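You operate a simulated robot arm through the tools that you are given. There is no shell and no other tool. Be economical: measure what you need, move in short steps, check, and stop when the job is done.

You run a simulated two-armed robot. Do the job below in one go: nothing can be reset, and whatever is moved stays where it is left.

Task
Wipe up the spill on the white table with the striped tea towel and put it back.

The check looks at the end state, three seconds after you hand in, the way a careful person would. Anything else that was tipped, shoved, dropped, spilled or broken makes it a failure. Flat cloth is picked up by pressing the open fingertips on it (5 to 10 N) and closing them slowly along it; thin cloth reads only 2 to 8 mm in the jaws.

Robot
Two 7-joint arms with two-finger parallel grippers on one trunk, on a base that drives. Base frame: it is fixed to the floor where the robot stands at the start and does not move with it; the origin is under the middle of the robot, x ahead of it, y to its left, z up; the surface under the hand at the start is at about z = 0.8. Units: m, rad, N and s.
The left shoulder is at the start at [0.05, 0.158, 1.133], the right one opposite. With the tool pointing down near the work surface each hand reaches from about 0.2 to 0.66 m from the robot's upright axis, wherever it stands, measured 20 degrees to its own side. Payload 3.91 kg a hand.
The TCP of each hand is the grasp point between the finger pads, 0.03 m short of the fingertips. In the tool frame z runs along the fingers and y along their closing line. The gripper opens to 0.11 m. The fingers are 0.02 m wide and 0.01 m thick; the gripper's body (0.048 by 0.112 m) begins 0.055 m behind the TCP.
Orientation is that of the tool frame in the base frame, as [roll, pitch, yaw] about the fixed x, y, z axes, in that order (R = Rz(yaw) Ry(pitch) Rx(roll)). With the fingers straight down and closing along the base's y, the tool's x points along the base's -x, its y along +y and its z along -z.

Tools
- The arms move only by the tool arm_command. It takes "left_rows", "right_rows" or both (then of equal length, played together; a hand with none holds still); each is a list of rows, each a list of 7 numbers: the opening, from 0 (shut) to 1 (fully open), then the shift along the tool's x, y, z in m, then the turn, a rotation vector about the tool's x, y, z in rad. In form: [[grip, x, y, z, rx, ry, rz], ...]. A call has 1 to 8 rows; each row is the pose to reach, as a shift and turn from the pose commanded when the call began, along the tool's axes at that moment. Each row takes 0.2 s and may step no farther than 0.05 m and 0.15 rad from the row before; otherwise, or with a gripper value out of range, the whole call is refused. A pose out of reach is approached as far as the arm can. The call stops where the force on the tool passes 40 N (or 10 N more than at its start, if that is more) or the arm is blocked; 0.2 s more then pass. The fingers move at their own pace (about 0.153 m/s each) and stop on an object; they squeeze with about 32 N. The grip force told is the motor's: it shows also when the fingers shut on nothing. Time passes only in rows, and 0.2 s behind the last, so rows that repeat a pose let the fingers close. The reply holds the time, the measured pose of the TCP, the force on the tool along the base axes, the opening and the grip force, in the units named above and with some noise, with the torque about the TCP (base axes, N m) and any sound that the robot's microphone picked up, and new pictures: "show" is both (left out), scene, wrist or none (wrist: the cameras of the hands that moved).
- Cameras (640 x 400 px; columns grow to the right, rows downward): "scene" is now at [0.1327, 0.0213, 1.2686]; the picture's right is [0.26, -0.96, 0.00], its down [-0.51, -0.14, -0.85] and it looks along [0.82, 0.22, -0.53] (base axes); focal length 250 px, centre (320, 200). "left" rides on the left gripper at [0.073, -0.017, -0.103] in its tool frame; the picture's right is [0.23, 0.97, 0.00], its down [-0.76, 0.18, -0.62] and it looks along [-0.61, 0.14, 0.78] (tool axes); focal length 222 px, centre (320, 200). "right" rides on the right gripper at [0.072, 0.017, -0.104] in its tool frame; the picture's right is [-0.23, 0.97, 0.00], its down [-0.76, -0.18, -0.62] and it looks along [-0.61, -0.14, 0.78] (tool axes); focal length 222 px, centre (320, 200). There is no depth. A picture from a camera that has moved, and an enlarged one, comes with that camera's place and axes in the base frame and with its lens. The place of the scene camera against the robot may be out by one fixed shift of up to 0.012 m in any direction.
- raise_lower(by): slides the trunk up (or, below 0, down) by that many m; the arms and the scene camera ride with it, the base frame stays. It gives what a move gives, with no picture.
- base_move(legs): drives the robot by 1 to 6 legs, each [ahead, turn to the left] in m and rad, along the robot's own axes; the way and the turn of a leg run together, so that a leg with both is an arc; at most 1.5 m and 3.142 rad a leg. The arms and the cameras ride along, it lands a little off, and it stops where it bumps. It gives what a move gives, and a new picture of the scene camera.
- turn_head(pan, tilt): turns the head with the scene camera to pan (to the left, within 1.396 rad either way) and tilt (down, from -0.506 to 1.204), counted from straight ahead of the robot. It gives what a move gives, and a new picture of the scene camera.
- inspect(camera, box): a new picture of the part [left, top, right, bottom] of that camera's present view, enlarged. The clock stands still meanwhile.
- job_done(): hands the job in; it is judged then, once.

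Go step by step. Nothing tells you exact positions but the pictures and the camera data: compare them with the known pose of the tool, close in by small moves and look again before you grip or let go. The budget is 120 turns and 260 pictures, counting those below and the enlarged ones. Unless the task says otherwise, let go and move clear before handing in, and close with one line.

The tools are called after "Request:" by a JSON object that holds its "name" and its "arguments". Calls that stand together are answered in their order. arm_command: Moves the arms, as the interface text tells. Its arguments: {"type":"object","properties":{"left_rows":{"type":"array"},"right_rows":{"type":"array"},"show":{"type":"string","enum":["both","scene","wrist","none"]}},"required":[]} The other tools are called the same way: raise_lower (by) slides the trunk up or down; base_move (legs) drives the base; turn_head (pan, tilt) turns the head that bears the scene camera; inspect (camera, box) takes an enlarged picture of a part of a camera's view; job_done () hands the job in.

At the start:

```text
clock: 0.0
left_tcp_pos: [0.3327, 0.2285, 1.108]
left_ee_rot: [-3.141, -0.001, -3.141]
left_wrist_force: [-0.1, 0.5, -0.5]
left_torque: [-0.02, 0.04, -0.02]
left_opening: 0.11
left_gripper_force: 0.0
right_tcp_pos: [0.3883, -0.111, 1.0515]
right_ee_rot: [3.14, 0.002, 3.139]
right_wrist_force: [-0.2, -0.8, -0.6]
right_torque: [-0.01, 0.01, -0.01]
right_opening: 0.1103
right_gripper_force: 0.0
trunk travel left (down, up): [-0.375, 0.107]
robot x, y, heading: [0.0011, 0.0008, -0.002]
head pan, tilt: [0.267, 0.562]
```

scene: 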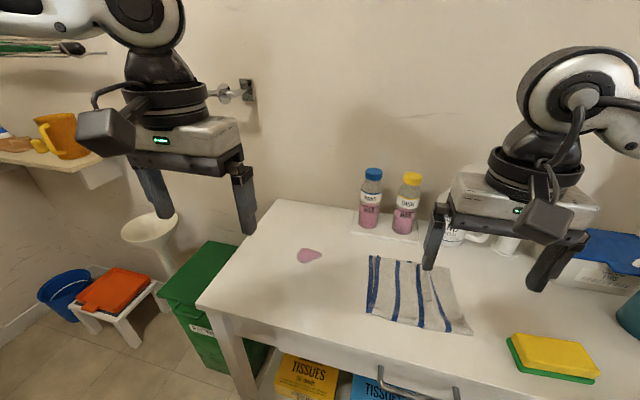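
right: 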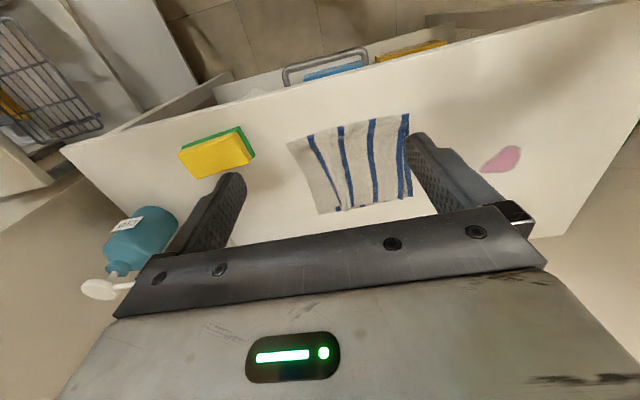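
left: 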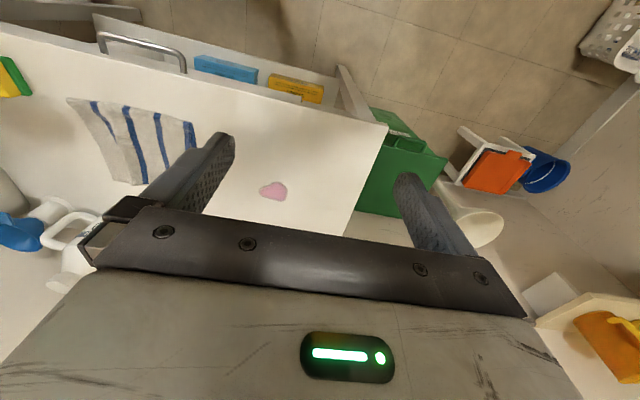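

The striped towel lies flat at about x 0.46–0.64, y −0.19–0.015. The pink spill is near (0.59, 0.17). I'll move the right arm aside and bring the left hand over the towel's left edge.

Request:
{"name": "arm_command", "arguments": {"right_rows": [[1, 0, -0.04, 0, 0, 0, 0], [1, 0, -0.08, 0, 0, 0, 0], [1, 0, -0.12, 0, 0, 0, 0], [1, 0, -0.16, 0, 0, 0, 0], [1, 0, -0.16, 0, 0, 0, 0], [1, 0, -0.16, 0, 0, 0, 0], [1, 0, -0.16, 0, 0, 0, 0], [1, 0, -0.16, 0, 0, 0, 0]], "left_rows": [[1, -0.025, -0.028, 0.02, 0, 0, 0], [1, -0.05, -0.056, 0.04, 0, 0, 0], [1, -0.075, -0.084, 0.06, 0, 0, 0], [1, -0.1, -0.112, 0.08, 0, 0, 0], [1, -0.13, -0.14, 0.1, 0, 0, 0], [1, -0.16, -0.17, 0.12, 0, 0, 0], [1, -0.185, -0.2, 0.14, 0, 0, 0], [1, -0.21, -0.23, 0.16, 0, 0, 0]]}}

```text
clock: 1.8
left_tcp_pos: [0.4482, 0.1338, 0.9877]
left_ee_rot: [-3.138, 0.004, -3.14]
left_wrist_force: [0.0, 0.8, -0.1]
left_torque: [-0.03, -0.01, 0.02]
left_opening: 0.1097
left_gripper_force: 0.1
left hand out of reach, approached as far as the arm can: row 5, 6, 7, 8
right_tcp_pos: [0.3888, -0.2687, 1.0495]
right_ee_rot: [3.139, 0.0, 3.139]
right_wrist_force: [0.8, -0.6, 0.5]
right_torque: [-0.04, -0.01, 0.0]
right_opening: 0.1099
right_gripper_force: 0.0
trunk travel left (down, up): [-0.375, 0.107]
robot x, y, heading: [0.0006, -0.0009, -0.003]
head pan, tilt: [0.267, 0.562]
camera scene: at [0.1328, 0.0214, 1.2686], right [0.26, -0.96, 0.0], down [-0.51, -0.14, -0.85], along [0.82, 0.22, -0.53], focal length 250 px, centre (320, 200)
camera right: at [0.3173, -0.2508, 1.1539], right [0.23, 0.97, 0.0], down [0.76, -0.18, 0.62], along [0.61, -0.14, -0.78], focal length 222 px, centre (320, 200)
camera left: at [0.3752, 0.1168, 1.0916], right [-0.23, 0.97, 0.0], down [0.76, 0.18, 0.62], along [0.61, 0.14, -0.78], focal length 222 px, centre (320, 200)
```

scene: 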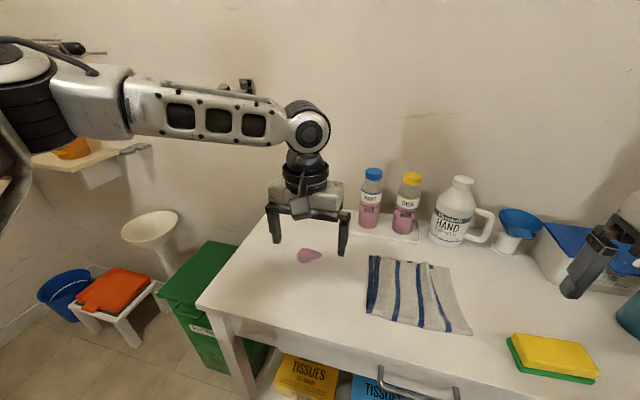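
right: 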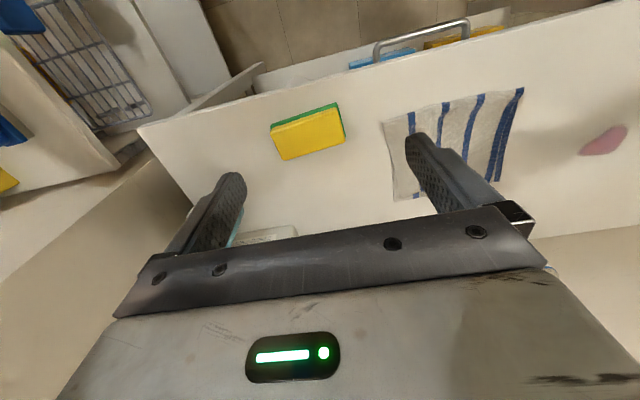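
left: 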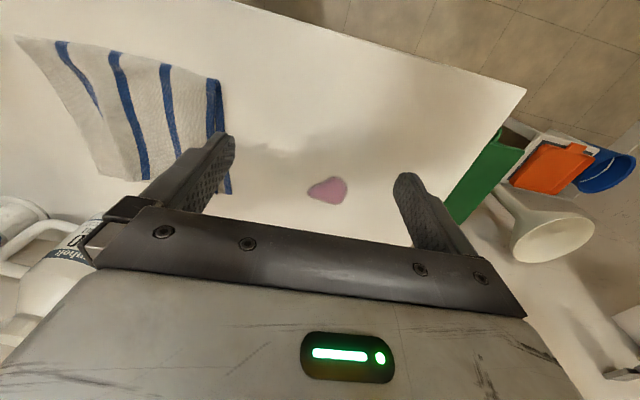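

The left hand stopped short of its target. I'll lower it and push it forward on its own side to test how far it reaches.

Request:
{"name": "arm_command", "arguments": {"left_rows": [[1, -0.03, 0.02, 0.03, 0, 0, 0], [1, -0.06, 0.02, 0.05, 0, 0, 0], [1, -0.09, 0.02, 0.06, 0, 0, 0], [1, -0.11, 0.02, 0.06, 0, 0, 0]], "show": "none"}}

```text
clock: 2.8
left_tcp_pos: [0.5022, 0.1951, 0.9477]
left_ee_rot: [3.141, 0.003, -3.139]
left_wrist_force: [-0.6, 0.6, -0.1]
left_torque: [-0.02, 0.01, -0.01]
left_opening: 0.11
left_gripper_force: 0.1
left hand out of reach, approached as far as the arm can: row 1, 2, 3, 4
right_tcp_pos: [0.389, -0.2692, 1.0499]
right_ee_rot: [3.14, 0.001, 3.139]
right_wrist_force: [-0.2, -0.5, -0.1]
right_torque: [-0.01, -0.02, -0.03]
right_opening: 0.1101
right_gripper_force: 0.0
trunk travel left (down, up): [-0.375, 0.107]
robot x, y, heading: [-0.0027, 0.0025, 0.006]
head pan, tilt: [0.267, 0.562]
```

The reach is short from here, so I'll drive closer. First I'll check how much room there is in front of the base.

Request:
{"name": "turn_head", "arguments": {"pan": 0.0, "tilt": 1.1}}

```text
clock: 3.8
left_tcp_pos: [0.5012, 0.1952, 0.9475]
left_ee_rot: [-3.14, 0.001, -3.14]
left_wrist_force: [-0.4, -0.1, 0.3]
left_torque: [0.01, 0.0, 0.05]
left_opening: 0.1102
left_gripper_force: 0.2
right_tcp_pos: [0.3888, -0.2698, 1.0505]
right_ee_rot: [3.139, 0.0, 3.14]
right_wrist_force: [0.3, 0.6, 0.3]
right_torque: [0.0, 0.0, -0.01]
right_opening: 0.11
right_gripper_force: 0.1
trunk travel left (down, up): [-0.375, 0.107]
robot x, y, heading: [0.0008, 0.0014, 0.002]
head pan, tilt: [0.0, 1.1]
camera scene: at [0.1096, -0.0023, 1.2266], right [0.0, -1.0, 0.0], down [-0.89, 0.0, -0.45], along [0.45, 0.0, -0.89], focal length 250 px, centre (320, 200)
```

scene: 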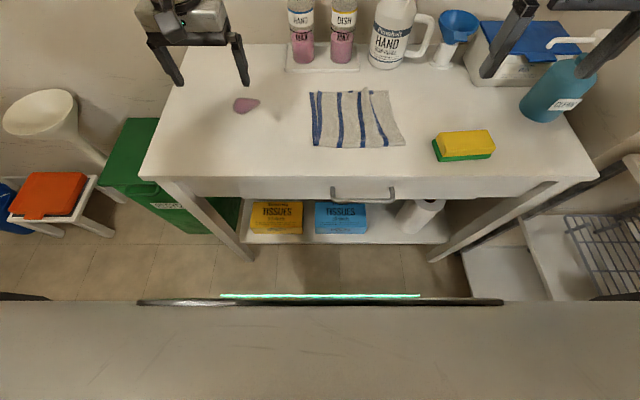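

The table's front edge is at x≈0.375 and there is a gap in front of the base. I'll pull the left hand back and drive 0.1 m ahead with a slight right turn.

Request:
{"name": "arm_command", "arguments": {"left_rows": [[1, 0.04, 0, -0.02, 0, 0, 0], [1, 0.08, 0, -0.04, 0, 0, 0], [1, 0.12, 0, -0.06, 0, 0, 0]], "show": "none"}}

Request:
{"name": "base_move", "arguments": {"legs": [[0.1, -0.25]]}}

```text
clock: 4.6
left_tcp_pos: [0.3818, 0.1907, 1.0059]
left_ee_rot: [3.141, 0.002, -3.141]
left_wrist_force: [0.8, 0.8, 0.1]
left_torque: [0.01, -0.03, -0.05]
left_opening: 0.11
left_gripper_force: 0.0
right_tcp_pos: [0.3887, -0.2683, 1.0506]
right_ee_rot: [3.141, 0.002, 3.14]
right_wrist_force: [0.1, -0.2, -0.6]
right_torque: [0.0, 0.02, 0.0]
right_opening: 0.1099
right_gripper_force: 0.0
trunk travel left (down, up): [-0.375, 0.107]
robot x, y, heading: [0.0024, -0.0015, -0.003]
head pan, tilt: [0.0, 1.1]
```

```text
clock: 5.8
left_tcp_pos: [0.5167, 0.0777, 1.0055]
left_ee_rot: [3.141, -0.001, 2.894]
left_wrist_force: [0.7, -1.3, 0.1]
left_torque: [-0.02, 0.0, 0.05]
left_opening: 0.1101
left_gripper_force: 0.0
right_tcp_pos: [0.4091, -0.3696, 1.0507]
right_ee_rot: [3.14, 0.0, 2.89]
right_wrist_force: [-0.7, 0.7, -1.1]
right_torque: [0.01, 0.0, -0.02]
right_opening: 0.11
right_gripper_force: 0.0
trunk travel left (down, up): [-0.375, 0.107]
robot x, y, heading: [0.0999, -0.014, -0.25]
head pan, tilt: [0.0, 1.1]
camera scene: at [0.2052, -0.0407, 1.2265], right [-0.25, -0.97, 0.0], down [-0.86, 0.22, -0.45], along [0.44, -0.11, -0.89], focal length 250 px, centre (320, 200)
```

scene: 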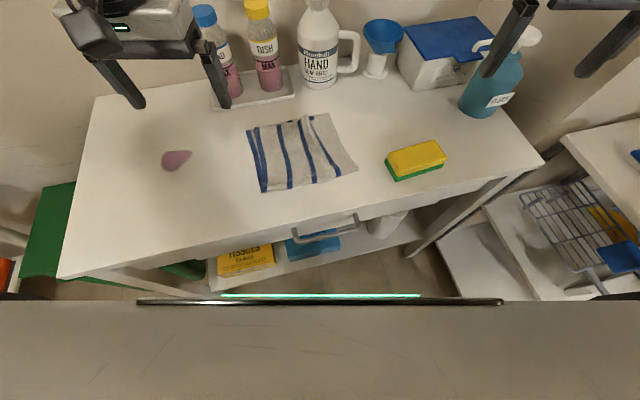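

Both the spill and the towel are now close. I'm bringing the left hand over the towel's left part, aligned so it closes along y.

Request:
{"name": "arm_command", "arguments": {"left_rows": [[1, -0.01, -0.022, 0.03, 0, 0, -0.06], [1, -0.02, -0.044, 0.06, 0, 0, -0.12], [1, -0.034, -0.066, 0.09, 0, 0, -0.18], [0.6, -0.046, -0.089, 0.12, 0, 0, -0.248], [0.6, -0.046, -0.089, 0.12, 0, 0, -0.248]]}}

```text
clock: 7.0
left_tcp_pos: [0.531, 0.0241, 0.9086]
left_ee_rot: [-3.14, 0.003, 3.142]
left_wrist_force: [0.5, -0.7, 0.2]
left_torque: [-0.02, 0.01, 0.0]
left_opening: 0.066
left_gripper_force: 0.1
left hand out of reach, approached as far as the arm can: row 3, 4, 5
right_tcp_pos: [0.4076, -0.37, 1.0504]
right_ee_rot: [3.14, 0.003, 2.891]
right_wrist_force: [0.8, 0.1, -0.8]
right_torque: [0.01, 0.01, 0.01]
right_opening: 0.1099
right_gripper_force: 0.1
trunk travel left (down, up): [-0.375, 0.107]
robot x, y, heading: [0.0972, -0.0129, -0.253]
head pan, tilt: [0.0, 1.1]
camera scene: at [0.2047, -0.0401, 1.2266], right [-0.25, -0.97, 0.0], down [-0.86, 0.22, -0.45], along [0.44, -0.11, -0.89], focal length 250 px, centre (320, 200)
camera left: at [0.4584, 0.0065, 1.013], right [-0.23, 0.97, 0.0], down [0.76, 0.18, 0.62], along [0.61, 0.14, -0.78], focal length 222 px, centre (320, 200)
```

scene: 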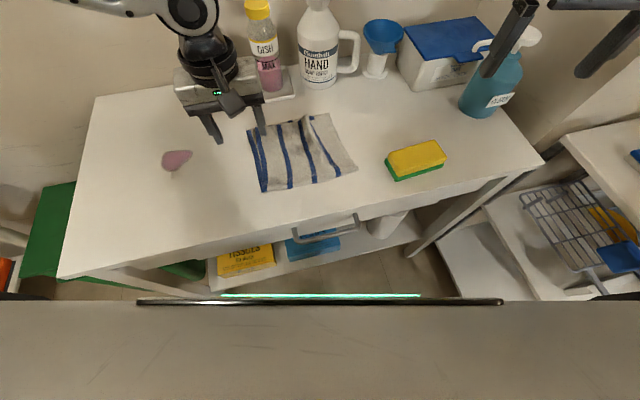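
left: 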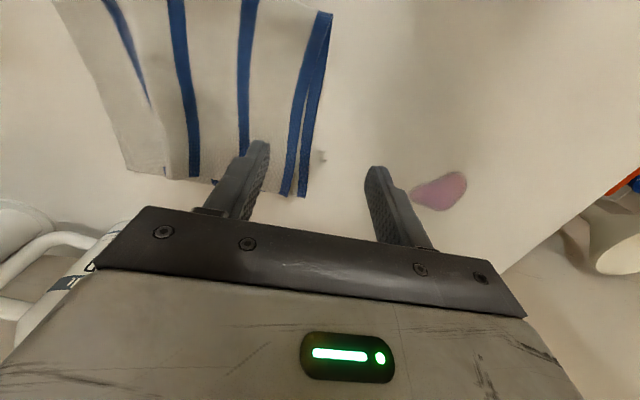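

The hand again stops short, possibly because of its height. I'll try going lower and further right.

Request:
{"name": "arm_command", "arguments": {"left_rows": [[0.6, 0, -0.01, 0.03, 0, 0, 0], [0.6, 0, -0.03, 0.04, 0, 0, 0], [0.6, 0, -0.05, 0.04, 0, 0, 0]], "show": "wrist"}}

```text
clock: 7.8
left_tcp_pos: [0.5224, 0.0282, 0.8954]
left_ee_rot: [-3.141, 0.004, -3.141]
left_wrist_force: [-0.9, -0.3, 0.5]
left_torque: [0.0, -0.03, 0.04]
left_opening: 0.066
left_gripper_force: 0.0
left hand out of reach, approached as far as the arm can: row 1, 2, 3
right_tcp_pos: [0.4085, -0.3688, 1.0498]
right_ee_rot: [3.14, 0.001, 2.891]
right_wrist_force: [0.1, 0.1, -0.5]
right_torque: [0.0, -0.02, -0.02]
right_opening: 0.1102
right_gripper_force: 0.0
trunk travel left (down, up): [-0.375, 0.107]
robot x, y, heading: [0.1002, -0.0136, -0.253]
head pan, tilt: [0.0, 1.1]
camera left: at [0.4482, 0.0116, 0.9996], right [-0.23, 0.97, 0.0], down [0.76, 0.18, 0.62], along [0.61, 0.14, -0.78], focal length 222 px, centre (320, 200)
```

left: 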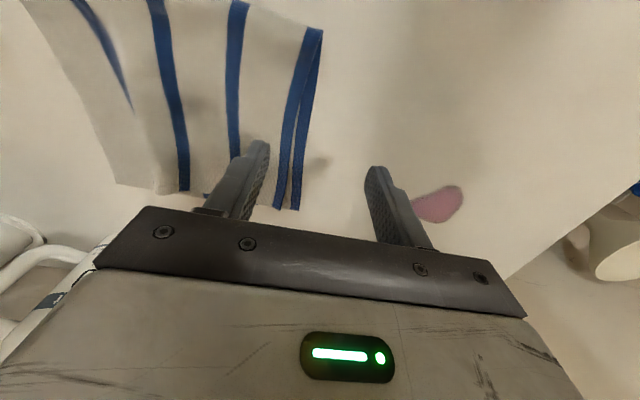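

Going lower shortens the reach, so the shoulder is too high. I'll raise both hands and then lower the trunk.

Request:
{"name": "arm_command", "arguments": {"left_rows": [[0.6, 0.02, 0.0, -0.04, 0, 0, 0], [0.6, 0.04, 0.0, -0.08, 0, 0, 0], [0.6, 0.06, 0.0, -0.12, 0, 0, 0], [0.6, 0.07, 0.0, -0.16, 0, 0, 0]], "right_rows": [[1, 0.02, 0, -0.02, 0, 0, 0], [1, 0.04, 0, -0.04, 0, 0, 0], [1, 0.06, 0, -0.06, 0, 0, 0], [1, 0.08, 0, -0.08, 0, 0, 0]], "show": "none"}}

Request:
{"name": "raise_lower", "arguments": {"by": -0.15}}

```text
clock: 8.8
left_tcp_pos: [0.4489, 0.0289, 1.0546]
left_ee_rot: [-3.141, -0.002, 3.142]
left_wrist_force: [-0.5, 0.5, -1.1]
left_torque: [0.02, 0.01, 0.0]
left_opening: 0.0662
left_gripper_force: 0.1
right_tcp_pos: [0.3291, -0.3491, 1.1311]
right_ee_rot: [3.139, 0.001, 2.891]
right_wrist_force: [-0.2, 0.2, -0.1]
right_torque: [0.01, 0.0, -0.02]
right_opening: 0.1099
right_gripper_force: 0.1
trunk travel left (down, up): [-0.375, 0.107]
robot x, y, heading: [0.102, -0.0107, -0.251]
head pan, tilt: [0.0, 1.1]
```

```text
clock: 10.6
left_tcp_pos: [0.4502, 0.0294, 0.9054]
left_ee_rot: [-3.141, -0.001, -3.141]
left_wrist_force: [0.7, -0.5, 0.4]
left_torque: [0.01, 0.01, 0.01]
left_opening: 0.0661
left_gripper_force: 0.0
right_tcp_pos: [0.3294, -0.3482, 0.9807]
right_ee_rot: [3.14, 0.003, 2.888]
right_wrist_force: [0.0, 0.7, -0.6]
right_torque: [0.0, 0.02, 0.03]
right_opening: 0.11
right_gripper_force: 0.1
trunk travel left (down, up): [-0.225, 0.257]
robot x, y, heading: [0.0995, -0.0147, -0.251]
head pan, tilt: [0.0, 1.1]
```

Now I'll approach the towel's left strip at about (0.54, −0.02) and z 0.87.

Request:
{"name": "arm_command", "arguments": {"left_rows": [[0.6, -0.035, -0.02, 0.01, 0, 0, 0], [0.6, -0.065, -0.035, 0.02, 0, 0, 0], [0.6, -0.09, -0.049, 0.03, 0, 0, 0], [0.6, -0.09, -0.049, 0.03, 0, 0, 0]]}}

```text
clock: 11.6
left_tcp_pos: [0.5375, -0.0057, 0.8747]
left_ee_rot: [-3.14, 0.003, -3.141]
left_wrist_force: [0.5, -0.2, -0.1]
left_torque: [0.0, 0.03, 0.01]
left_opening: 0.0661
left_gripper_force: 0.0
left hand out of reach, approached as far as the arm can: row 3, 4
right_tcp_pos: [0.3302, -0.3478, 0.9804]
right_ee_rot: [3.141, 0.002, 2.892]
right_wrist_force: [-0.1, -0.1, -0.1]
right_torque: [0.01, 0.01, 0.0]
right_opening: 0.1099
right_gripper_force: 0.0
trunk travel left (down, up): [-0.225, 0.257]
robot x, y, heading: [0.1023, -0.0117, -0.25]
head pan, tilt: [0.0, 1.1]
camera scene: at [0.2049, -0.0401, 1.0765], right [-0.25, -0.97, 0.0], down [-0.86, 0.22, -0.45], along [0.44, -0.11, -0.89], focal length 250 px, centre (320, 200)
camera left: at [0.4648, -0.0233, 0.9799], right [-0.23, 0.97, 0.0], down [0.76, 0.18, 0.62], along [0.61, 0.14, -0.78], focal length 222 px, centre (320, 200)
```

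scene: 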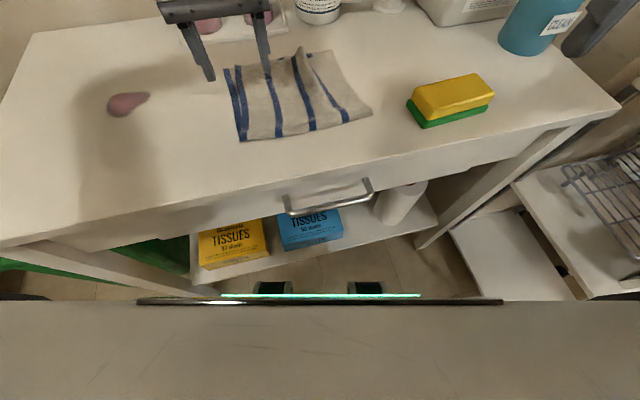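
left: 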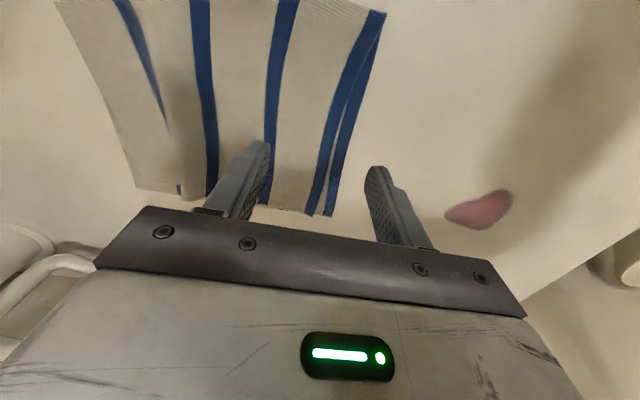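

The limit looks like inward reach, so turning the robot further right should put the towel on the left arm's own side.

Request:
{"name": "arm_command", "arguments": {"left_rows": [[0.6, 0.04, 0.0, -0.02, 0, 0, 0], [0.6, 0.05, 0.0, -0.05, 0, 0, 0]], "show": "none"}}

Request:
{"name": "base_move", "arguments": {"legs": [[0, -0.22]]}}

```text
clock: 12.2
left_tcp_pos: [0.4871, -0.0069, 0.9272]
left_ee_rot: [-3.141, -0.002, 3.14]
left_wrist_force: [0.1, -0.1, -0.6]
left_torque: [-0.02, -0.01, 0.02]
left_opening: 0.066
left_gripper_force: 0.0
right_tcp_pos: [0.3291, -0.3487, 0.9817]
right_ee_rot: [3.14, 0.003, 2.89]
right_wrist_force: [-0.3, -0.5, 0.3]
right_torque: [-0.03, 0.01, 0.01]
right_opening: 0.1102
right_gripper_force: 0.1
trunk travel left (down, up): [-0.225, 0.257]
robot x, y, heading: [0.0996, -0.0108, -0.249]
head pan, tilt: [0.0, 1.1]
```

```text
clock: 13.4
left_tcp_pos: [0.4775, -0.0935, 0.9269]
left_ee_rot: [-3.141, -0.001, 2.916]
left_wrist_force: [-0.8, -0.6, 0.0]
left_torque: [-0.01, 0.01, 0.0]
left_opening: 0.0659
left_gripper_force: 0.0
right_tcp_pos: [0.2479, -0.3927, 0.981]
right_ee_rot: [3.139, 0.002, 2.666]
right_wrist_force: [0.2, 0.3, -0.1]
right_torque: [-0.02, 0.04, 0.0]
right_opening: 0.1095
right_gripper_force: 0.1
trunk travel left (down, up): [-0.225, 0.257]
robot x, y, heading: [0.0984, -0.0107, -0.476]
head pan, tilt: [0.0, 1.1]
camera scene: at [0.1965, -0.0619, 1.0766], right [-0.46, -0.89, 0.0], down [-0.79, 0.41, -0.45], along [0.4, -0.21, -0.89], focal length 250 px, centre (320, 200)
```

scene: 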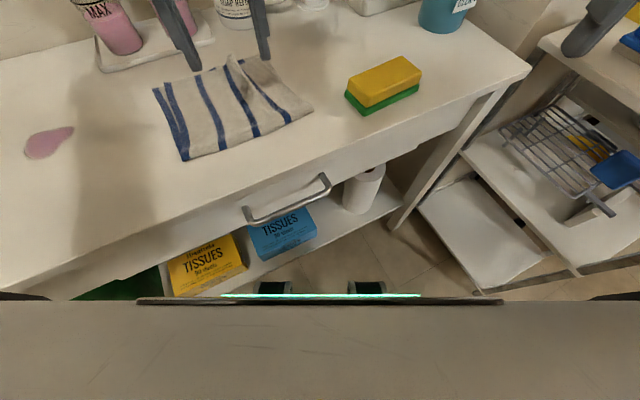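

Moving over the towel's left strip again.

Request:
{"name": "arm_command", "arguments": {"left_rows": [[0.6, -0.015, 0.03, 0.01, 0, 0, -0.08], [0.6, -0.03, 0.06, 0.03, 0, 0, -0.16], [0.6, -0.0445, 0.0856, 0.05, 0, 0, -0.226], [0.6, -0.0445, 0.0856, 0.05, 0, 0, -0.226]], "show": "both"}}

Request:
{"name": "turn_head", "arguments": {"pan": 0.5, "tilt": 0.9}}

```text
clock: 14.4
left_tcp_pos: [0.5406, -0.0187, 0.8765]
left_ee_rot: [-3.141, 0.001, -3.141]
left_wrist_force: [-0.2, -0.8, 0.7]
left_torque: [-0.03, -0.02, 0.02]
left_opening: 0.0661
left_gripper_force: 0.0
right_tcp_pos: [0.2496, -0.392, 0.9803]
right_ee_rot: [3.139, 0.001, 2.665]
right_wrist_force: [0.5, -0.6, -0.5]
right_torque: [0.01, 0.02, 0.0]
right_opening: 0.1095
right_gripper_force: 0.0
trunk travel left (down, up): [-0.225, 0.257]
robot x, y, heading: [0.0997, -0.0131, -0.474]
head pan, tilt: [0.0, 1.1]
camera scene: at [0.1967, -0.0617, 1.0766], right [-0.46, -0.89, 0.0], down [-0.79, 0.41, -0.45], along [0.4, -0.21, -0.89], focal length 250 px, centre (320, 200)
camera left: at [0.4683, -0.0359, 0.9828], right [-0.23, 0.97, 0.0], down [0.76, 0.18, 0.62], along [0.61, 0.14, -0.78], focal length 222 px, centre (320, 200)
```

scene: 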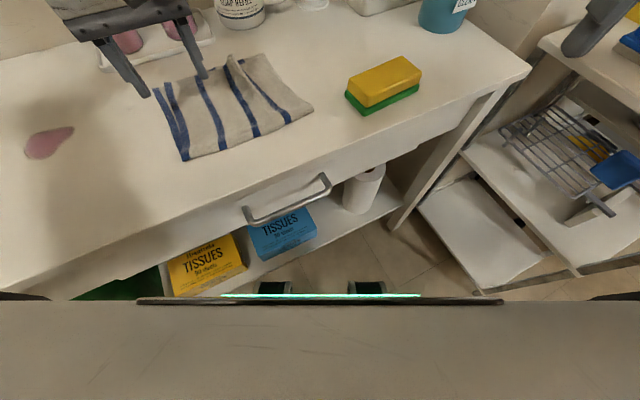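
left: 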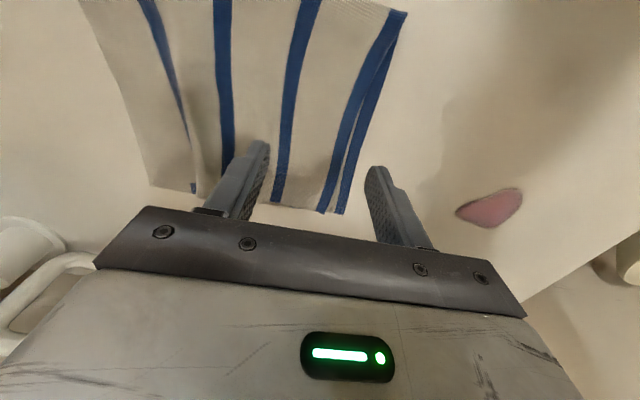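

```text
clock: 15.3
left_tcp_pos: [0.5403, -0.0184, 0.8786]
left_ee_rot: [3.141, 0.0, -3.138]
left_wrist_force: [-0.3, 0.4, 0.2]
left_torque: [0.01, 0.02, 0.02]
left_opening: 0.0661
left_gripper_force: 0.2
right_tcp_pos: [0.2509, -0.391, 0.9799]
right_ee_rot: [3.141, 0.002, 2.665]
right_wrist_force: [0.0, -0.2, -0.4]
right_torque: [0.05, -0.02, 0.01]
right_opening: 0.1103
right_gripper_force: 0.2
trunk travel left (down, up): [-0.225, 0.257]
robot x, y, heading: [0.0996, -0.012, -0.473]
head pan, tilt: [0.499, 0.901]
camera scene: at [0.2159, -0.0311, 1.0904], right [0.02, -1.0, 0.0], down [-0.78, -0.02, -0.62], along [0.62, 0.02, -0.78], focal length 250 px, centre (320, 200)
```

scene: 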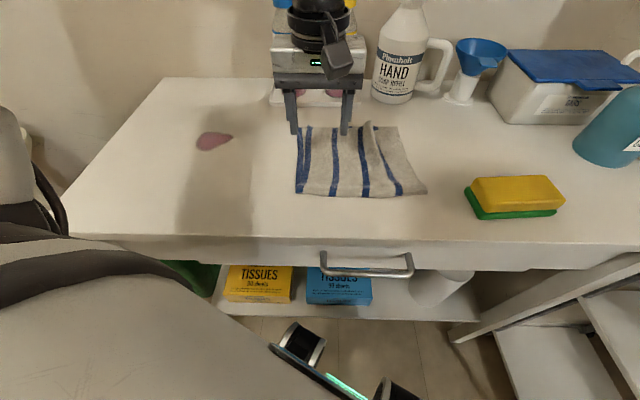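

The hand is well placed. I'll shift slightly right and descend toward the cloth.

Request:
{"name": "arm_command", "arguments": {"left_rows": [[0.55, 0.01, -0.015, 0.015, 0, 0, 0], [0.55, 0.01, -0.015, 0.03, 0, 0, 0], [0.55, 0.01, -0.015, 0.036, 0, 0, 0], [0.55, 0.01, -0.015, 0.04, 0, 0, 0]], "show": "both"}}

```text
clock: 16.3
left_tcp_pos: [0.5302, -0.0346, 0.8382]
left_ee_rot: [-3.141, 0.003, -3.139]
left_wrist_force: [0.0, -0.1, 1.4]
left_torque: [-0.01, 0.03, 0.01]
left_opening: 0.0604
left_gripper_force: 0.1
right_tcp_pos: [0.2492, -0.3916, 0.9814]
right_ee_rot: [3.14, 0.001, 2.665]
right_wrist_force: [-0.1, -0.3, -0.3]
right_torque: [-0.01, 0.01, 0.01]
right_opening: 0.11
right_gripper_force: 0.1
trunk travel left (down, up): [-0.225, 0.257]
robot x, y, heading: [0.0981, -0.0092, -0.474]
head pan, tilt: [0.499, 0.901]
camera scene: at [0.2159, -0.0311, 1.0904], right [0.03, -1.0, 0.0], down [-0.78, -0.02, -0.62], along [0.62, 0.02, -0.78], focal length 250 px, centre (320, 200)
camera left: at [0.458, -0.0523, 0.9415], right [-0.23, 0.97, 0.0], down [0.76, 0.18, 0.62], along [0.61, 0.14, -0.78], focal length 222 px, centre (320, 200)
```

scene: 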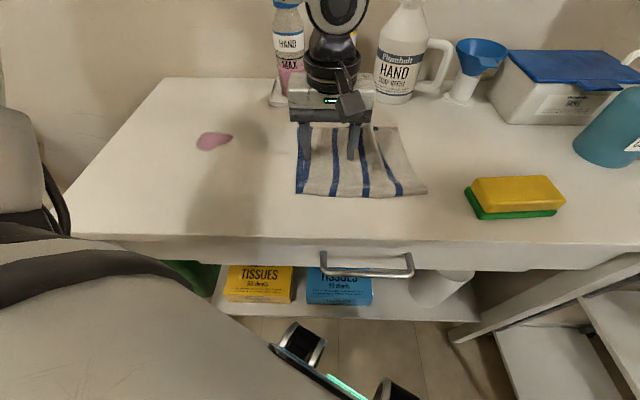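
left: 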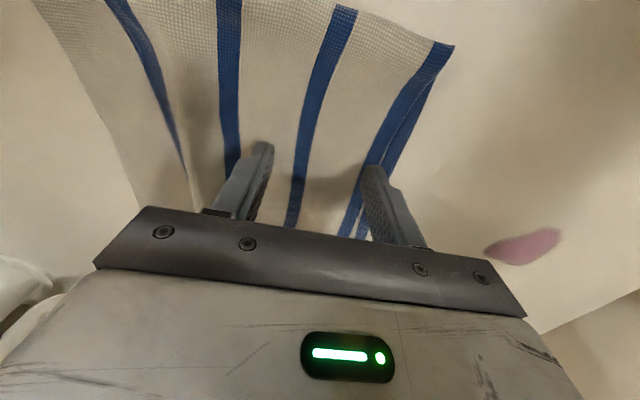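

I'm creeping down until there is contact.

Request:
{"name": "arm_command", "arguments": {"left_rows": [[0.55, 0, 0, 0.003, 0, 0, 0], [0.55, 0, 0, 0.006, 0, 0, 0], [0.55, 0, 0, 0.008, 0, 0, 0]], "show": "none"}}

```text
clock: 17.1
left_tcp_pos: [0.5303, -0.0356, 0.8308]
left_ee_rot: [-3.141, 0.004, -3.141]
left_wrist_force: [0.5, 2.6, 24.5]
left_torque: [0.84, -0.01, -0.02]
left_opening: 0.0611
left_gripper_force: 0.6
right_tcp_pos: [0.2476, -0.3919, 0.9811]
right_ee_rot: [3.14, 0.005, 2.664]
right_wrist_force: [0.0, -1.3, -0.7]
right_torque: [0.02, -0.02, 0.04]
right_opening: 0.1103
right_gripper_force: 0.1
trunk travel left (down, up): [-0.225, 0.257]
robot x, y, heading: [0.0986, -0.0112, -0.475]
head pan, tilt: [0.499, 0.901]
```

The force is 24 N, a bit too much. I'll back off slightly and then close slowly.

Request:
{"name": "arm_command", "arguments": {"left_rows": [[0.55, 0, 0, -0.0015, 0, 0, 0]], "show": "none"}}

```text
clock: 17.5
left_tcp_pos: [0.5313, -0.036, 0.8317]
left_ee_rot: [-3.139, 0.006, -3.141]
left_wrist_force: [5.1, -0.4, 24.9]
left_torque: [0.76, -0.1, -0.14]
left_opening: 0.0608
left_gripper_force: 0.5
right_tcp_pos: [0.2473, -0.3917, 0.9811]
right_ee_rot: [3.14, 0.003, 2.665]
right_wrist_force: [0.5, -0.8, 0.1]
right_torque: [0.01, 0.02, -0.02]
right_opening: 0.1099
right_gripper_force: 0.1
trunk travel left (down, up): [-0.225, 0.257]
robot x, y, heading: [0.0966, -0.0161, -0.476]
head pan, tilt: [0.499, 0.901]
```

Request:
{"name": "arm_command", "arguments": {"left_rows": [[0.55, 0, 0, -0.0015, 0, 0, 0], [0.55, 0, 0, -0.002, 0, 0, 0]], "show": "none"}}

```text
clock: 18.1
left_tcp_pos: [0.529, -0.0349, 0.8321]
left_ee_rot: [3.141, -0.001, -3.14]
left_wrist_force: [2.6, -1.4, 13.8]
left_torque: [0.22, -0.07, -0.05]
left_opening: 0.0601
left_gripper_force: 0.1
right_tcp_pos: [0.2481, -0.3925, 0.9804]
right_ee_rot: [3.141, 0.001, 2.665]
right_wrist_force: [0.0, 0.5, 0.2]
right_torque: [0.0, 0.01, -0.01]
right_opening: 0.1101
right_gripper_force: 0.1
trunk travel left (down, up): [-0.225, 0.257]
robot x, y, heading: [0.098, -0.0147, -0.473]
head pan, tilt: [0.499, 0.901]
```

Pressing at about 10 N, I'll close slowly along the cloth.

Request:
{"name": "arm_command", "arguments": {"left_rows": [[0.48, 0, 0, -0.0006, 0, 0, 0], [0.41, 0, 0, -0.0006, 0, 0, 0], [0.34, 0, 0, -0.0006, 0, 0, 0], [0.27, 0, 0, -0.0006, 0, 0, 0], [0.2, 0, 0, -0.0006, 0, 0, 0], [0.13, 0, 0, -0.0006, 0, 0, 0], [0.06, 0, 0, -0.0006, 0, 0, 0], [0, 0, 0, -0.0006, 0, 0, 0]], "show": "both"}}

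```text
clock: 19.9
left_tcp_pos: [0.5316, -0.0342, 0.8332]
left_ee_rot: [-3.141, 0.0, -3.14]
left_wrist_force: [-0.5, 0.3, 1.0]
left_torque: [-0.01, 0.0, -0.01]
left_opening: 0.0033
left_gripper_force: 32.2
right_tcp_pos: [0.2491, -0.3919, 0.9806]
right_ee_rot: [3.141, 0.001, 2.665]
right_wrist_force: [-0.3, -0.4, 0.1]
right_torque: [0.02, -0.01, -0.02]
right_opening: 0.11
right_gripper_force: 0.1
trunk travel left (down, up): [-0.225, 0.257]
robot x, y, heading: [0.0941, -0.0091, -0.476]
head pan, tilt: [0.499, 0.901]
camera scene: at [0.2159, -0.031, 1.0904], right [0.03, -1.0, 0.0], down [-0.78, -0.02, -0.62], along [0.62, 0.02, -0.78], focal length 250 px, centre (320, 200)
camera left: at [0.4584, -0.0519, 0.9373], right [-0.23, 0.97, 0.0], down [0.76, 0.18, 0.62], along [0.61, 0.14, -0.78], focal length 222 px, centre (320, 200)
```

scene: 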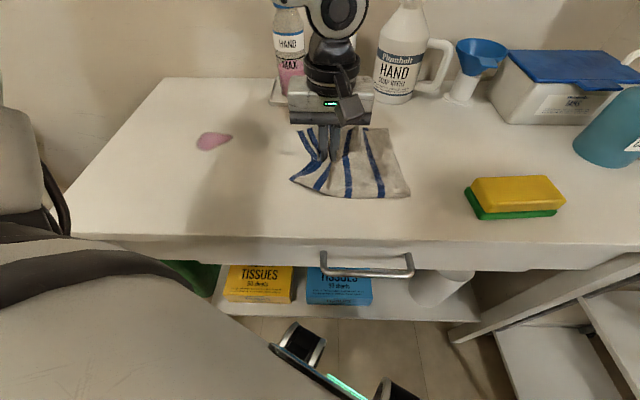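
left: 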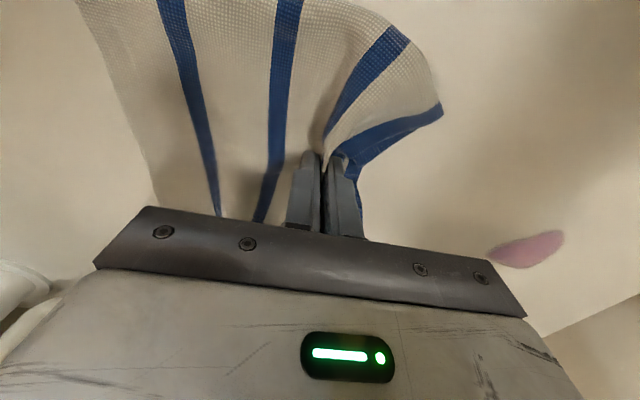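

The cloth is gripped at 3.3 mm. I'll drag it to the spill, keeping low.

Request:
{"name": "arm_command", "arguments": {"left_rows": [[0, -0.01, 0.03, -0.004, 0, 0, 0], [0, -0.02, 0.06, -0.004, 0, 0, 0], [0, -0.03, 0.09, -0.004, 0, 0, 0], [0, -0.04, 0.12, -0.004, 0, 0, 0], [0, -0.05, 0.15, -0.004, 0, 0, 0], [0, -0.053, 0.18, -0.003, 0, 0, 0]], "show": "both"}}

```text
clock: 21.3
left_tcp_pos: [0.5826, 0.1457, 0.8355]
left_ee_rot: [-3.14, 0.001, -3.14]
left_wrist_force: [0.4, 0.6, -0.6]
left_torque: [-0.02, -0.01, 0.01]
left_opening: 0.0032
left_gripper_force: 32.2
right_tcp_pos: [0.2492, -0.3904, 0.9805]
right_ee_rot: [3.139, 0.002, 2.666]
right_wrist_force: [-0.6, -0.5, 0.2]
right_torque: [-0.01, 0.0, -0.03]
right_opening: 0.1101
right_gripper_force: 0.1
trunk travel left (down, up): [-0.225, 0.257]
robot x, y, heading: [0.0961, -0.0109, -0.476]
head pan, tilt: [0.499, 0.901]
camera scene: at [0.216, -0.0309, 1.0904], right [0.03, -1.0, 0.0], down [-0.78, -0.02, -0.62], along [0.62, 0.02, -0.78], focal length 250 px, centre (320, 200)
camera left: at [0.5101, 0.1288, 0.9399], right [-0.23, 0.97, 0.0], down [0.76, 0.18, 0.62], along [0.61, 0.14, -0.78], focal length 222 px, centre (320, 200)
```

scene: 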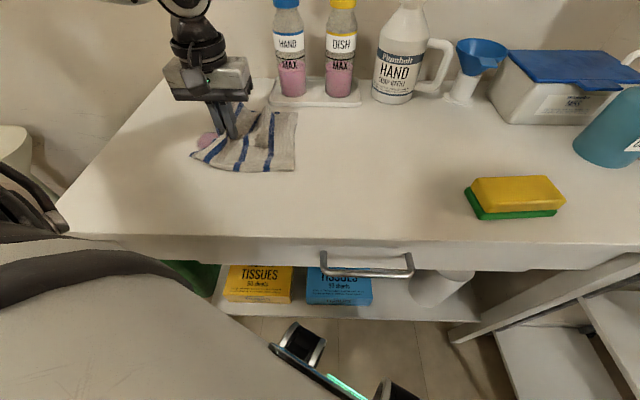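
left: 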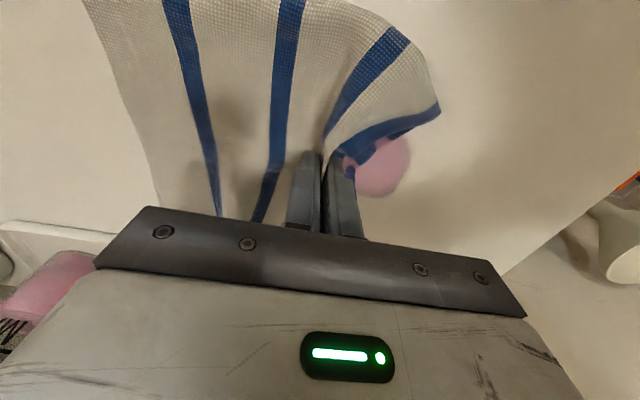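

The towel follows as one piece. I'll press lightly and wipe across the spill with a few strokes.

Request:
{"name": "arm_command", "arguments": {"left_rows": [[0, 0, 0.01, 0.003, 0, 0, 0], [0, 0, 0.03, 0.004, 0, 0, 0], [0, 0, 0.05, 0.004, 0, 0, 0], [0, 0, 0.075, 0.004, 0, 0, 0], [0, 0, 0.05, 0.004, 0, 0, 0], [0, 0.015, 0.03, 0.004, 0, 0, 0], [0, 0.015, 0.05, 0.004, 0, 0, 0], [0, 0.015, 0.075, 0.004, 0, 0, 0]], "show": "both"}}

```text
clock: 23.1
left_tcp_pos: [0.5658, 0.219, 0.8311]
left_ee_rot: [-3.142, 0.003, -3.141]
left_wrist_force: [-0.5, -2.5, 8.1]
left_torque: [-0.06, 0.03, -0.02]
left_opening: 0.0032
left_gripper_force: 31.9
right_tcp_pos: [0.2486, -0.3917, 0.9819]
right_ee_rot: [3.141, 0.001, 2.665]
right_wrist_force: [-0.4, 0.4, -0.7]
right_torque: [0.0, 0.0, -0.01]
right_opening: 0.1099
right_gripper_force: 0.0
trunk travel left (down, up): [-0.225, 0.257]
robot x, y, heading: [0.0997, -0.0128, -0.482]
head pan, tilt: [0.499, 0.901]
camera scene: at [0.2155, -0.0313, 1.0904], right [0.03, -1.0, 0.0], down [-0.78, -0.02, -0.62], along [0.62, 0.02, -0.78], focal length 250 px, centre (320, 200)
camera left: at [0.4941, 0.2021, 0.9364], right [-0.23, 0.97, 0.0], down [0.76, 0.18, 0.62], along [0.61, 0.14, -0.78], focal length 222 px, centre (320, 200)
```

scene: 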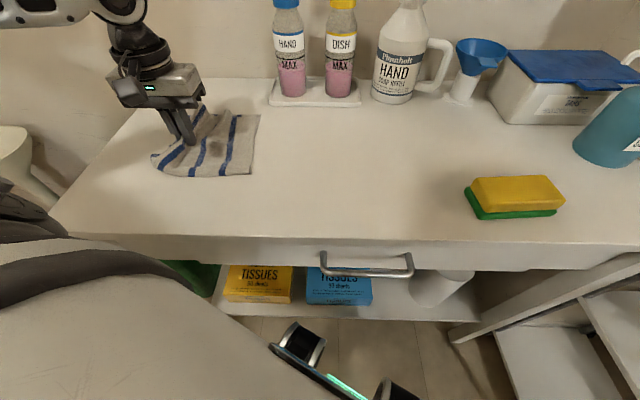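
left: 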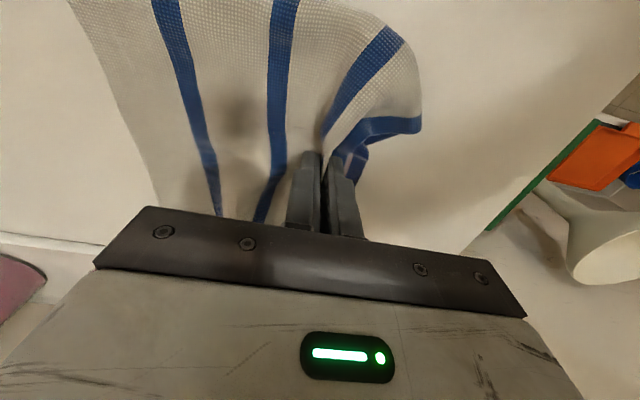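

The spill is hidden under the towel. I'll make a few more strokes and then pull back to see.

Request:
{"name": "arm_command", "arguments": {"left_rows": [[0, -0.03, -0.01, 0, 0, 0, 0], [0, -0.045, -0.04, 0, 0, 0, 0], [0, -0.015, -0.06, 0, 0, 0, 0], [0, 0.015, -0.06, 0, 0, 0, 0], [0, 0.0, -0.025, 0, 0, 0, 0], [0, -0.02, -0.06, 0, 0, 0, 0], [0, -0.02, -0.1, 0, 0, 0, 0], [0, -0.02, -0.14, 0, 0, 0, 0]], "show": "both"}}

```text
clock: 24.9
left_tcp_pos: [0.5892, 0.0813, 0.8321]
left_ee_rot: [-3.14, 0.002, -3.141]
left_wrist_force: [0.1, -0.2, 4.8]
left_torque: [0.04, -0.01, -0.03]
left_opening: 0.0033
left_gripper_force: 32.1
right_tcp_pos: [0.2485, -0.3926, 0.9807]
right_ee_rot: [3.139, 0.001, 2.664]
right_wrist_force: [-0.2, 0.9, 0.0]
right_torque: [-0.01, -0.01, 0.0]
right_opening: 0.1099
right_gripper_force: 0.0
trunk travel left (down, up): [-0.225, 0.257]
robot x, y, heading: [0.1006, -0.0118, -0.478]
head pan, tilt: [0.499, 0.901]
camera scene: at [0.2157, -0.0311, 1.0904], right [0.03, -1.0, 0.0], down [-0.78, -0.02, -0.62], along [0.62, 0.02, -0.78], focal length 250 px, centre (320, 200)
camera left: at [0.5164, 0.064, 0.9365], right [-0.23, 0.97, 0.0], down [0.76, 0.18, 0.62], along [0.61, 0.14, -0.78], focal length 222 px, centre (320, 200)
```

scene: 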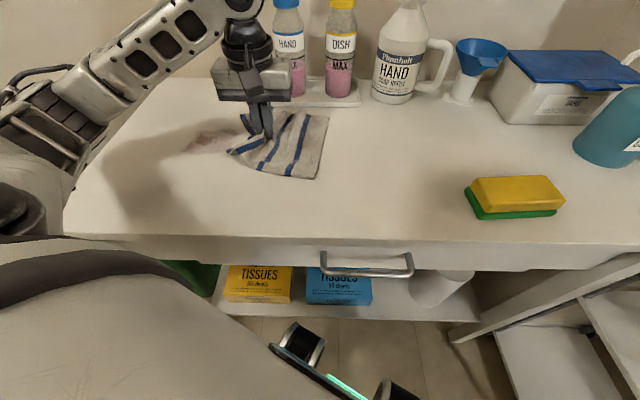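
left: 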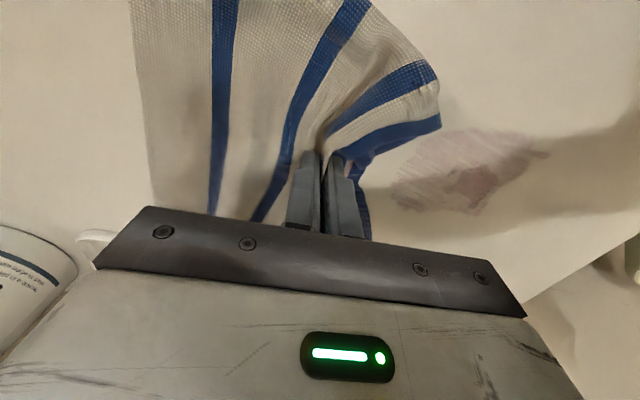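

Most of it has lifted, with a smear left around x 0.55–0.61, y 0.12–0.24. I'll continue with systematic strokes.

Request:
{"name": "arm_command", "arguments": {"left_rows": [[0, -0.01, 0.04, 0, 0, 0, 0], [0, -0.01, 0.085, 0, 0, 0, 0], [0, -0.01, 0.13, 0, 0, 0, 0], [0, -0.01, 0.165, 0, 0, 0, 0], [0, 0.0, 0.165, 0, 0, 0, 0], [0, 0.0, 0.12, 0, 0, 0, 0], [0, 0.0, 0.075, 0, 0, 0, 0], [0, 0.0, 0.04, 0, 0, 0, 0]], "show": "none"}}

Request:
{"name": "arm_command", "arguments": {"left_rows": [[0, 0.01, 0.0, 0, 0, 0, 0], [0, 0.01, 0.045, 0, 0, 0, 0], [0, 0.01, 0.09, 0, 0, 0, 0], [0, 0.01, 0.125, 0, 0, 0, 0], [0, 0.02, 0.125, 0, 0, 0, 0], [0, 0.02, 0.08, 0, 0, 0, 0], [0, 0.02, 0.035, 0, 0, 0, 0], [0, 0.02, 0.0, 0, 0, 0, 0]], "show": "none"}}

Request:
{"name": "arm_command", "arguments": {"left_rows": [[0, 0.01, 0.0, 0, 0, 0, 0], [0, 0.01, 0.045, 0, 0, 0, 0], [0, 0.01, 0.09, 0, 0, 0, 0], [0, 0.01, 0.125, 0, 0, 0, 0], [0, 0.0, 0.08, 0, 0, 0, 0], [0, 0.0, 0.035, 0, 0, 0, 0], [0, 0.0, -0.01, 0, 0, 0, 0], [0, 0.0, -0.05, 0, 0, 0, 0]], "show": "both"}}

```text
clock: 26.7
left_tcp_pos: [0.5873, 0.119, 0.8333]
left_ee_rot: [3.138, 0.003, -3.138]
left_wrist_force: [0.4, 3.8, 14.9]
left_torque: [0.16, 0.03, -0.01]
left_opening: 0.0032
left_gripper_force: 31.8
right_tcp_pos: [0.2486, -0.3912, 0.9804]
right_ee_rot: [3.14, 0.001, 2.666]
right_wrist_force: [-0.1, -0.6, 0.1]
right_torque: [0.04, -0.02, 0.0]
right_opening: 0.1099
right_gripper_force: 0.0
trunk travel left (down, up): [-0.225, 0.257]
robot x, y, heading: [0.0944, -0.0152, -0.465]
head pan, tilt: [0.499, 0.901]
```

```text
clock: 28.5
left_tcp_pos: [0.5657, 0.1194, 0.8318]
left_ee_rot: [3.138, 0.007, -3.139]
left_wrist_force: [0.0, 7.7, 25.5]
left_torque: [0.3, 0.05, -0.03]
left_opening: 0.003
left_gripper_force: 31.9
right_tcp_pos: [0.247, -0.3916, 0.9812]
right_ee_rot: [3.14, 0.003, 2.664]
right_wrist_force: [-0.4, -0.7, 0.3]
right_torque: [-0.01, 0.0, 0.01]
right_opening: 0.11
right_gripper_force: 0.1
trunk travel left (down, up): [-0.225, 0.257]
robot x, y, heading: [0.0995, -0.0131, -0.47]
head pan, tilt: [0.499, 0.901]
```

```text
clock: 30.3
left_tcp_pos: [0.5681, 0.069, 0.8332]
left_ee_rot: [-3.141, 0.002, -3.138]
left_wrist_force: [0.2, 0.1, 3.1]
left_torque: [-0.05, 0.01, 0.06]
left_opening: 0.003
left_gripper_force: 31.8
right_tcp_pos: [0.2481, -0.3921, 0.9813]
right_ee_rot: [3.14, 0.002, 2.667]
right_wrist_force: [0.0, 0.8, -0.2]
right_torque: [0.0, -0.02, -0.01]
right_opening: 0.1101
right_gripper_force: 0.1
trunk travel left (down, up): [-0.225, 0.257]
robot x, y, heading: [0.0974, -0.0105, -0.474]
head pan, tilt: [0.499, 0.901]
camera scene: at [0.2157, -0.0312, 1.0903], right [0.02, -1.0, 0.0], down [-0.78, -0.02, -0.62], along [0.62, 0.02, -0.78], focal length 250 px, centre (320, 200)
camera left: at [0.4954, 0.0519, 0.937], right [-0.23, 0.97, 0.0], down [0.76, 0.18, 0.62], along [0.61, 0.14, -0.78], focal length 222 px, centre (320, 200)
```

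scene: 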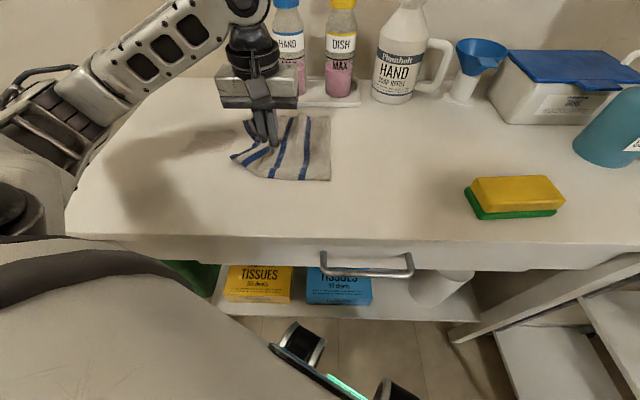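
left: 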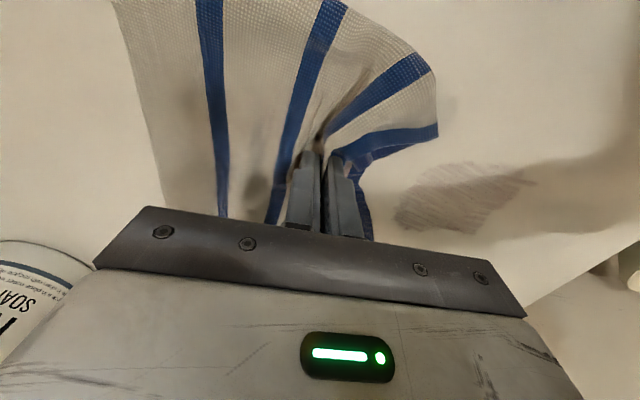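

Request:
{"name": "inspect", "arguments": {"camera": "left", "box": [360, 100, 640, 275]}}

Request:
{"name": "arm_command", "arguments": {"left_rows": [[0, -0.04, 0.02, 0, 0, 0, 0], [0, -0.045, 0.06, 0, 0, 0, 0], [0, -0.045, 0.1, 0, 0, 0, 0], [0, -0.045, 0.14, 0, 0, 0, 0], [0, -0.035, 0.175, 0, 0, 0, 0], [0, -0.03, 0.13, 0, 0, 0, 0], [0, -0.03, 0.09, 0, 0, 0, 0], [0, -0.03, 0.05, 0, 0, 0, 0]], "show": "none"}}

Request:
{"name": "arm_command", "arguments": {"left_rows": [[0, 0.01, 0.0, 0, 0, 0, 0], [0, 0.01, 0.045, 0, 0, 0, 0], [0, 0.01, 0.09, 0, 0, 0, 0], [0, 0.01, 0.125, 0, 0, 0, 0], [0, 0.02, 0.125, 0, 0, 0, 0], [0, 0.02, 0.08, 0, 0, 0, 0], [0, 0.02, 0.035, 0, 0, 0, 0], [0, 0.02, 0.0, 0, 0, 0, 0]], "show": "none"}}

Request:
{"name": "arm_command", "arguments": {"left_rows": [[0, 0.01, 0.0, 0, 0, 0, 0], [0, 0.015, 0.045, 0, 0, 0, 0], [0, 0.015, 0.09, 0, 0, 0, 0], [0, 0.015, 0.125, 0, 0, 0, 0], [0, 0.0, 0.08, 0, 0, 0, 0], [0, 0.0, 0.035, 0, 0, 0, 0], [0, 0.0, -0.01, 0, 0, 0, 0], [0, 0.0, -0.05, 0, 0, 0, 0]], "show": "both"}}

```text
2.29 times, centred on (500, 188) of left
camera zoom: at [0.4954, 0.0519, 0.937], right [-0.23, 0.97, 0.0], down [0.76, 0.18, 0.62], along [0.61, 0.14, -0.78], focal length 508 px, centre (-91, 229)
```

zoom: 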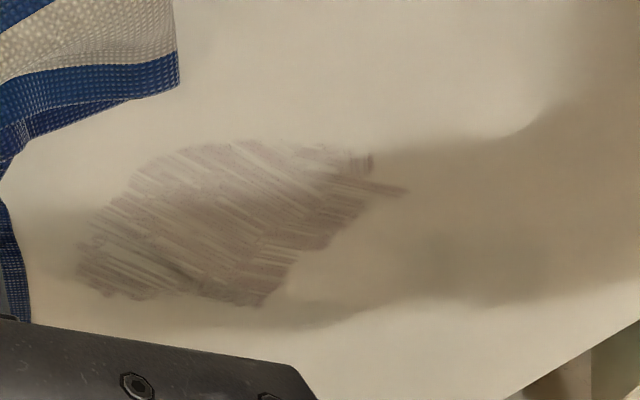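

```text
clock: 32.1
left_tcp_pos: [0.5977, 0.119, 0.832]
left_ee_rot: [3.139, 0.002, -3.138]
left_wrist_force: [-0.2, 2.8, 10.5]
left_torque: [0.09, -0.01, -0.03]
left_opening: 0.0031
left_gripper_force: 31.7
right_tcp_pos: [0.2479, -0.3913, 0.9816]
right_ee_rot: [3.139, 0.004, 2.665]
right_wrist_force: [0.3, -0.4, -0.1]
right_torque: [0.02, -0.02, -0.02]
right_opening: 0.1096
right_gripper_force: 0.0
trunk travel left (down, up): [-0.225, 0.257]
robot x, y, heading: [0.0983, -0.0141, -0.475]
head pan, tilt: [0.499, 0.901]
```

```text
clock: 33.9
left_tcp_pos: [0.5764, 0.1217, 0.8342]
left_ee_rot: [3.14, -0.001, -3.14]
left_wrist_force: [0.2, -0.1, -0.9]
left_torque: [-0.02, 0.04, 0.0]
left_opening: 0.0031
left_gripper_force: 32.0
right_tcp_pos: [0.2491, -0.3928, 0.9805]
right_ee_rot: [-3.142, 0.002, 2.664]
right_wrist_force: [0.0, -0.2, -0.2]
right_torque: [0.0, -0.01, -0.01]
right_opening: 0.1097
right_gripper_force: 0.0
trunk travel left (down, up): [-0.225, 0.257]
robot x, y, heading: [0.1001, -0.0145, -0.475]
head pan, tilt: [0.499, 0.901]
```

```text
clock: 35.7
left_tcp_pos: [0.5767, 0.0666, 0.8334]
left_ee_rot: [-3.14, 0.003, -3.14]
left_wrist_force: [0.0, 1.8, 9.9]
left_torque: [0.08, 0.0, 0.02]
left_opening: 0.0031
left_gripper_force: 31.9
right_tcp_pos: [0.2487, -0.3918, 0.9815]
right_ee_rot: [3.14, 0.002, 2.665]
right_wrist_force: [-0.1, -0.5, 0.5]
right_torque: [-0.02, 0.02, -0.01]
right_opening: 0.11
right_gripper_force: 0.1
trunk travel left (down, up): [-0.225, 0.257]
robot x, y, heading: [0.0984, -0.0133, -0.479]
head pan, tilt: [0.499, 0.901]
camera scene: at [0.2153, -0.0311, 1.0906], right [0.03, -1.0, 0.0], down [-0.78, -0.02, -0.62], along [0.62, 0.02, -0.78], focal length 250 px, centre (320, 200)
camera left: at [0.5035, 0.0502, 0.9376], right [-0.23, 0.97, 0.0], down [0.76, 0.18, 0.63], along [0.61, 0.14, -0.78], focal length 222 px, centre (320, 200)
```

scene: 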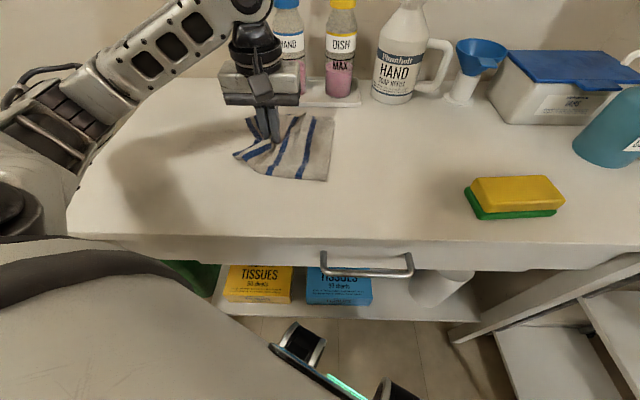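
left: 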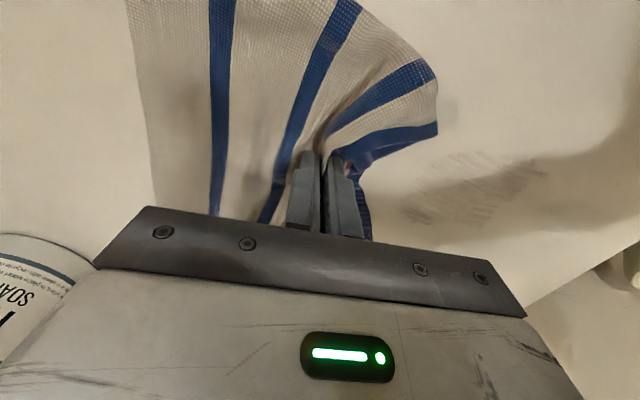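

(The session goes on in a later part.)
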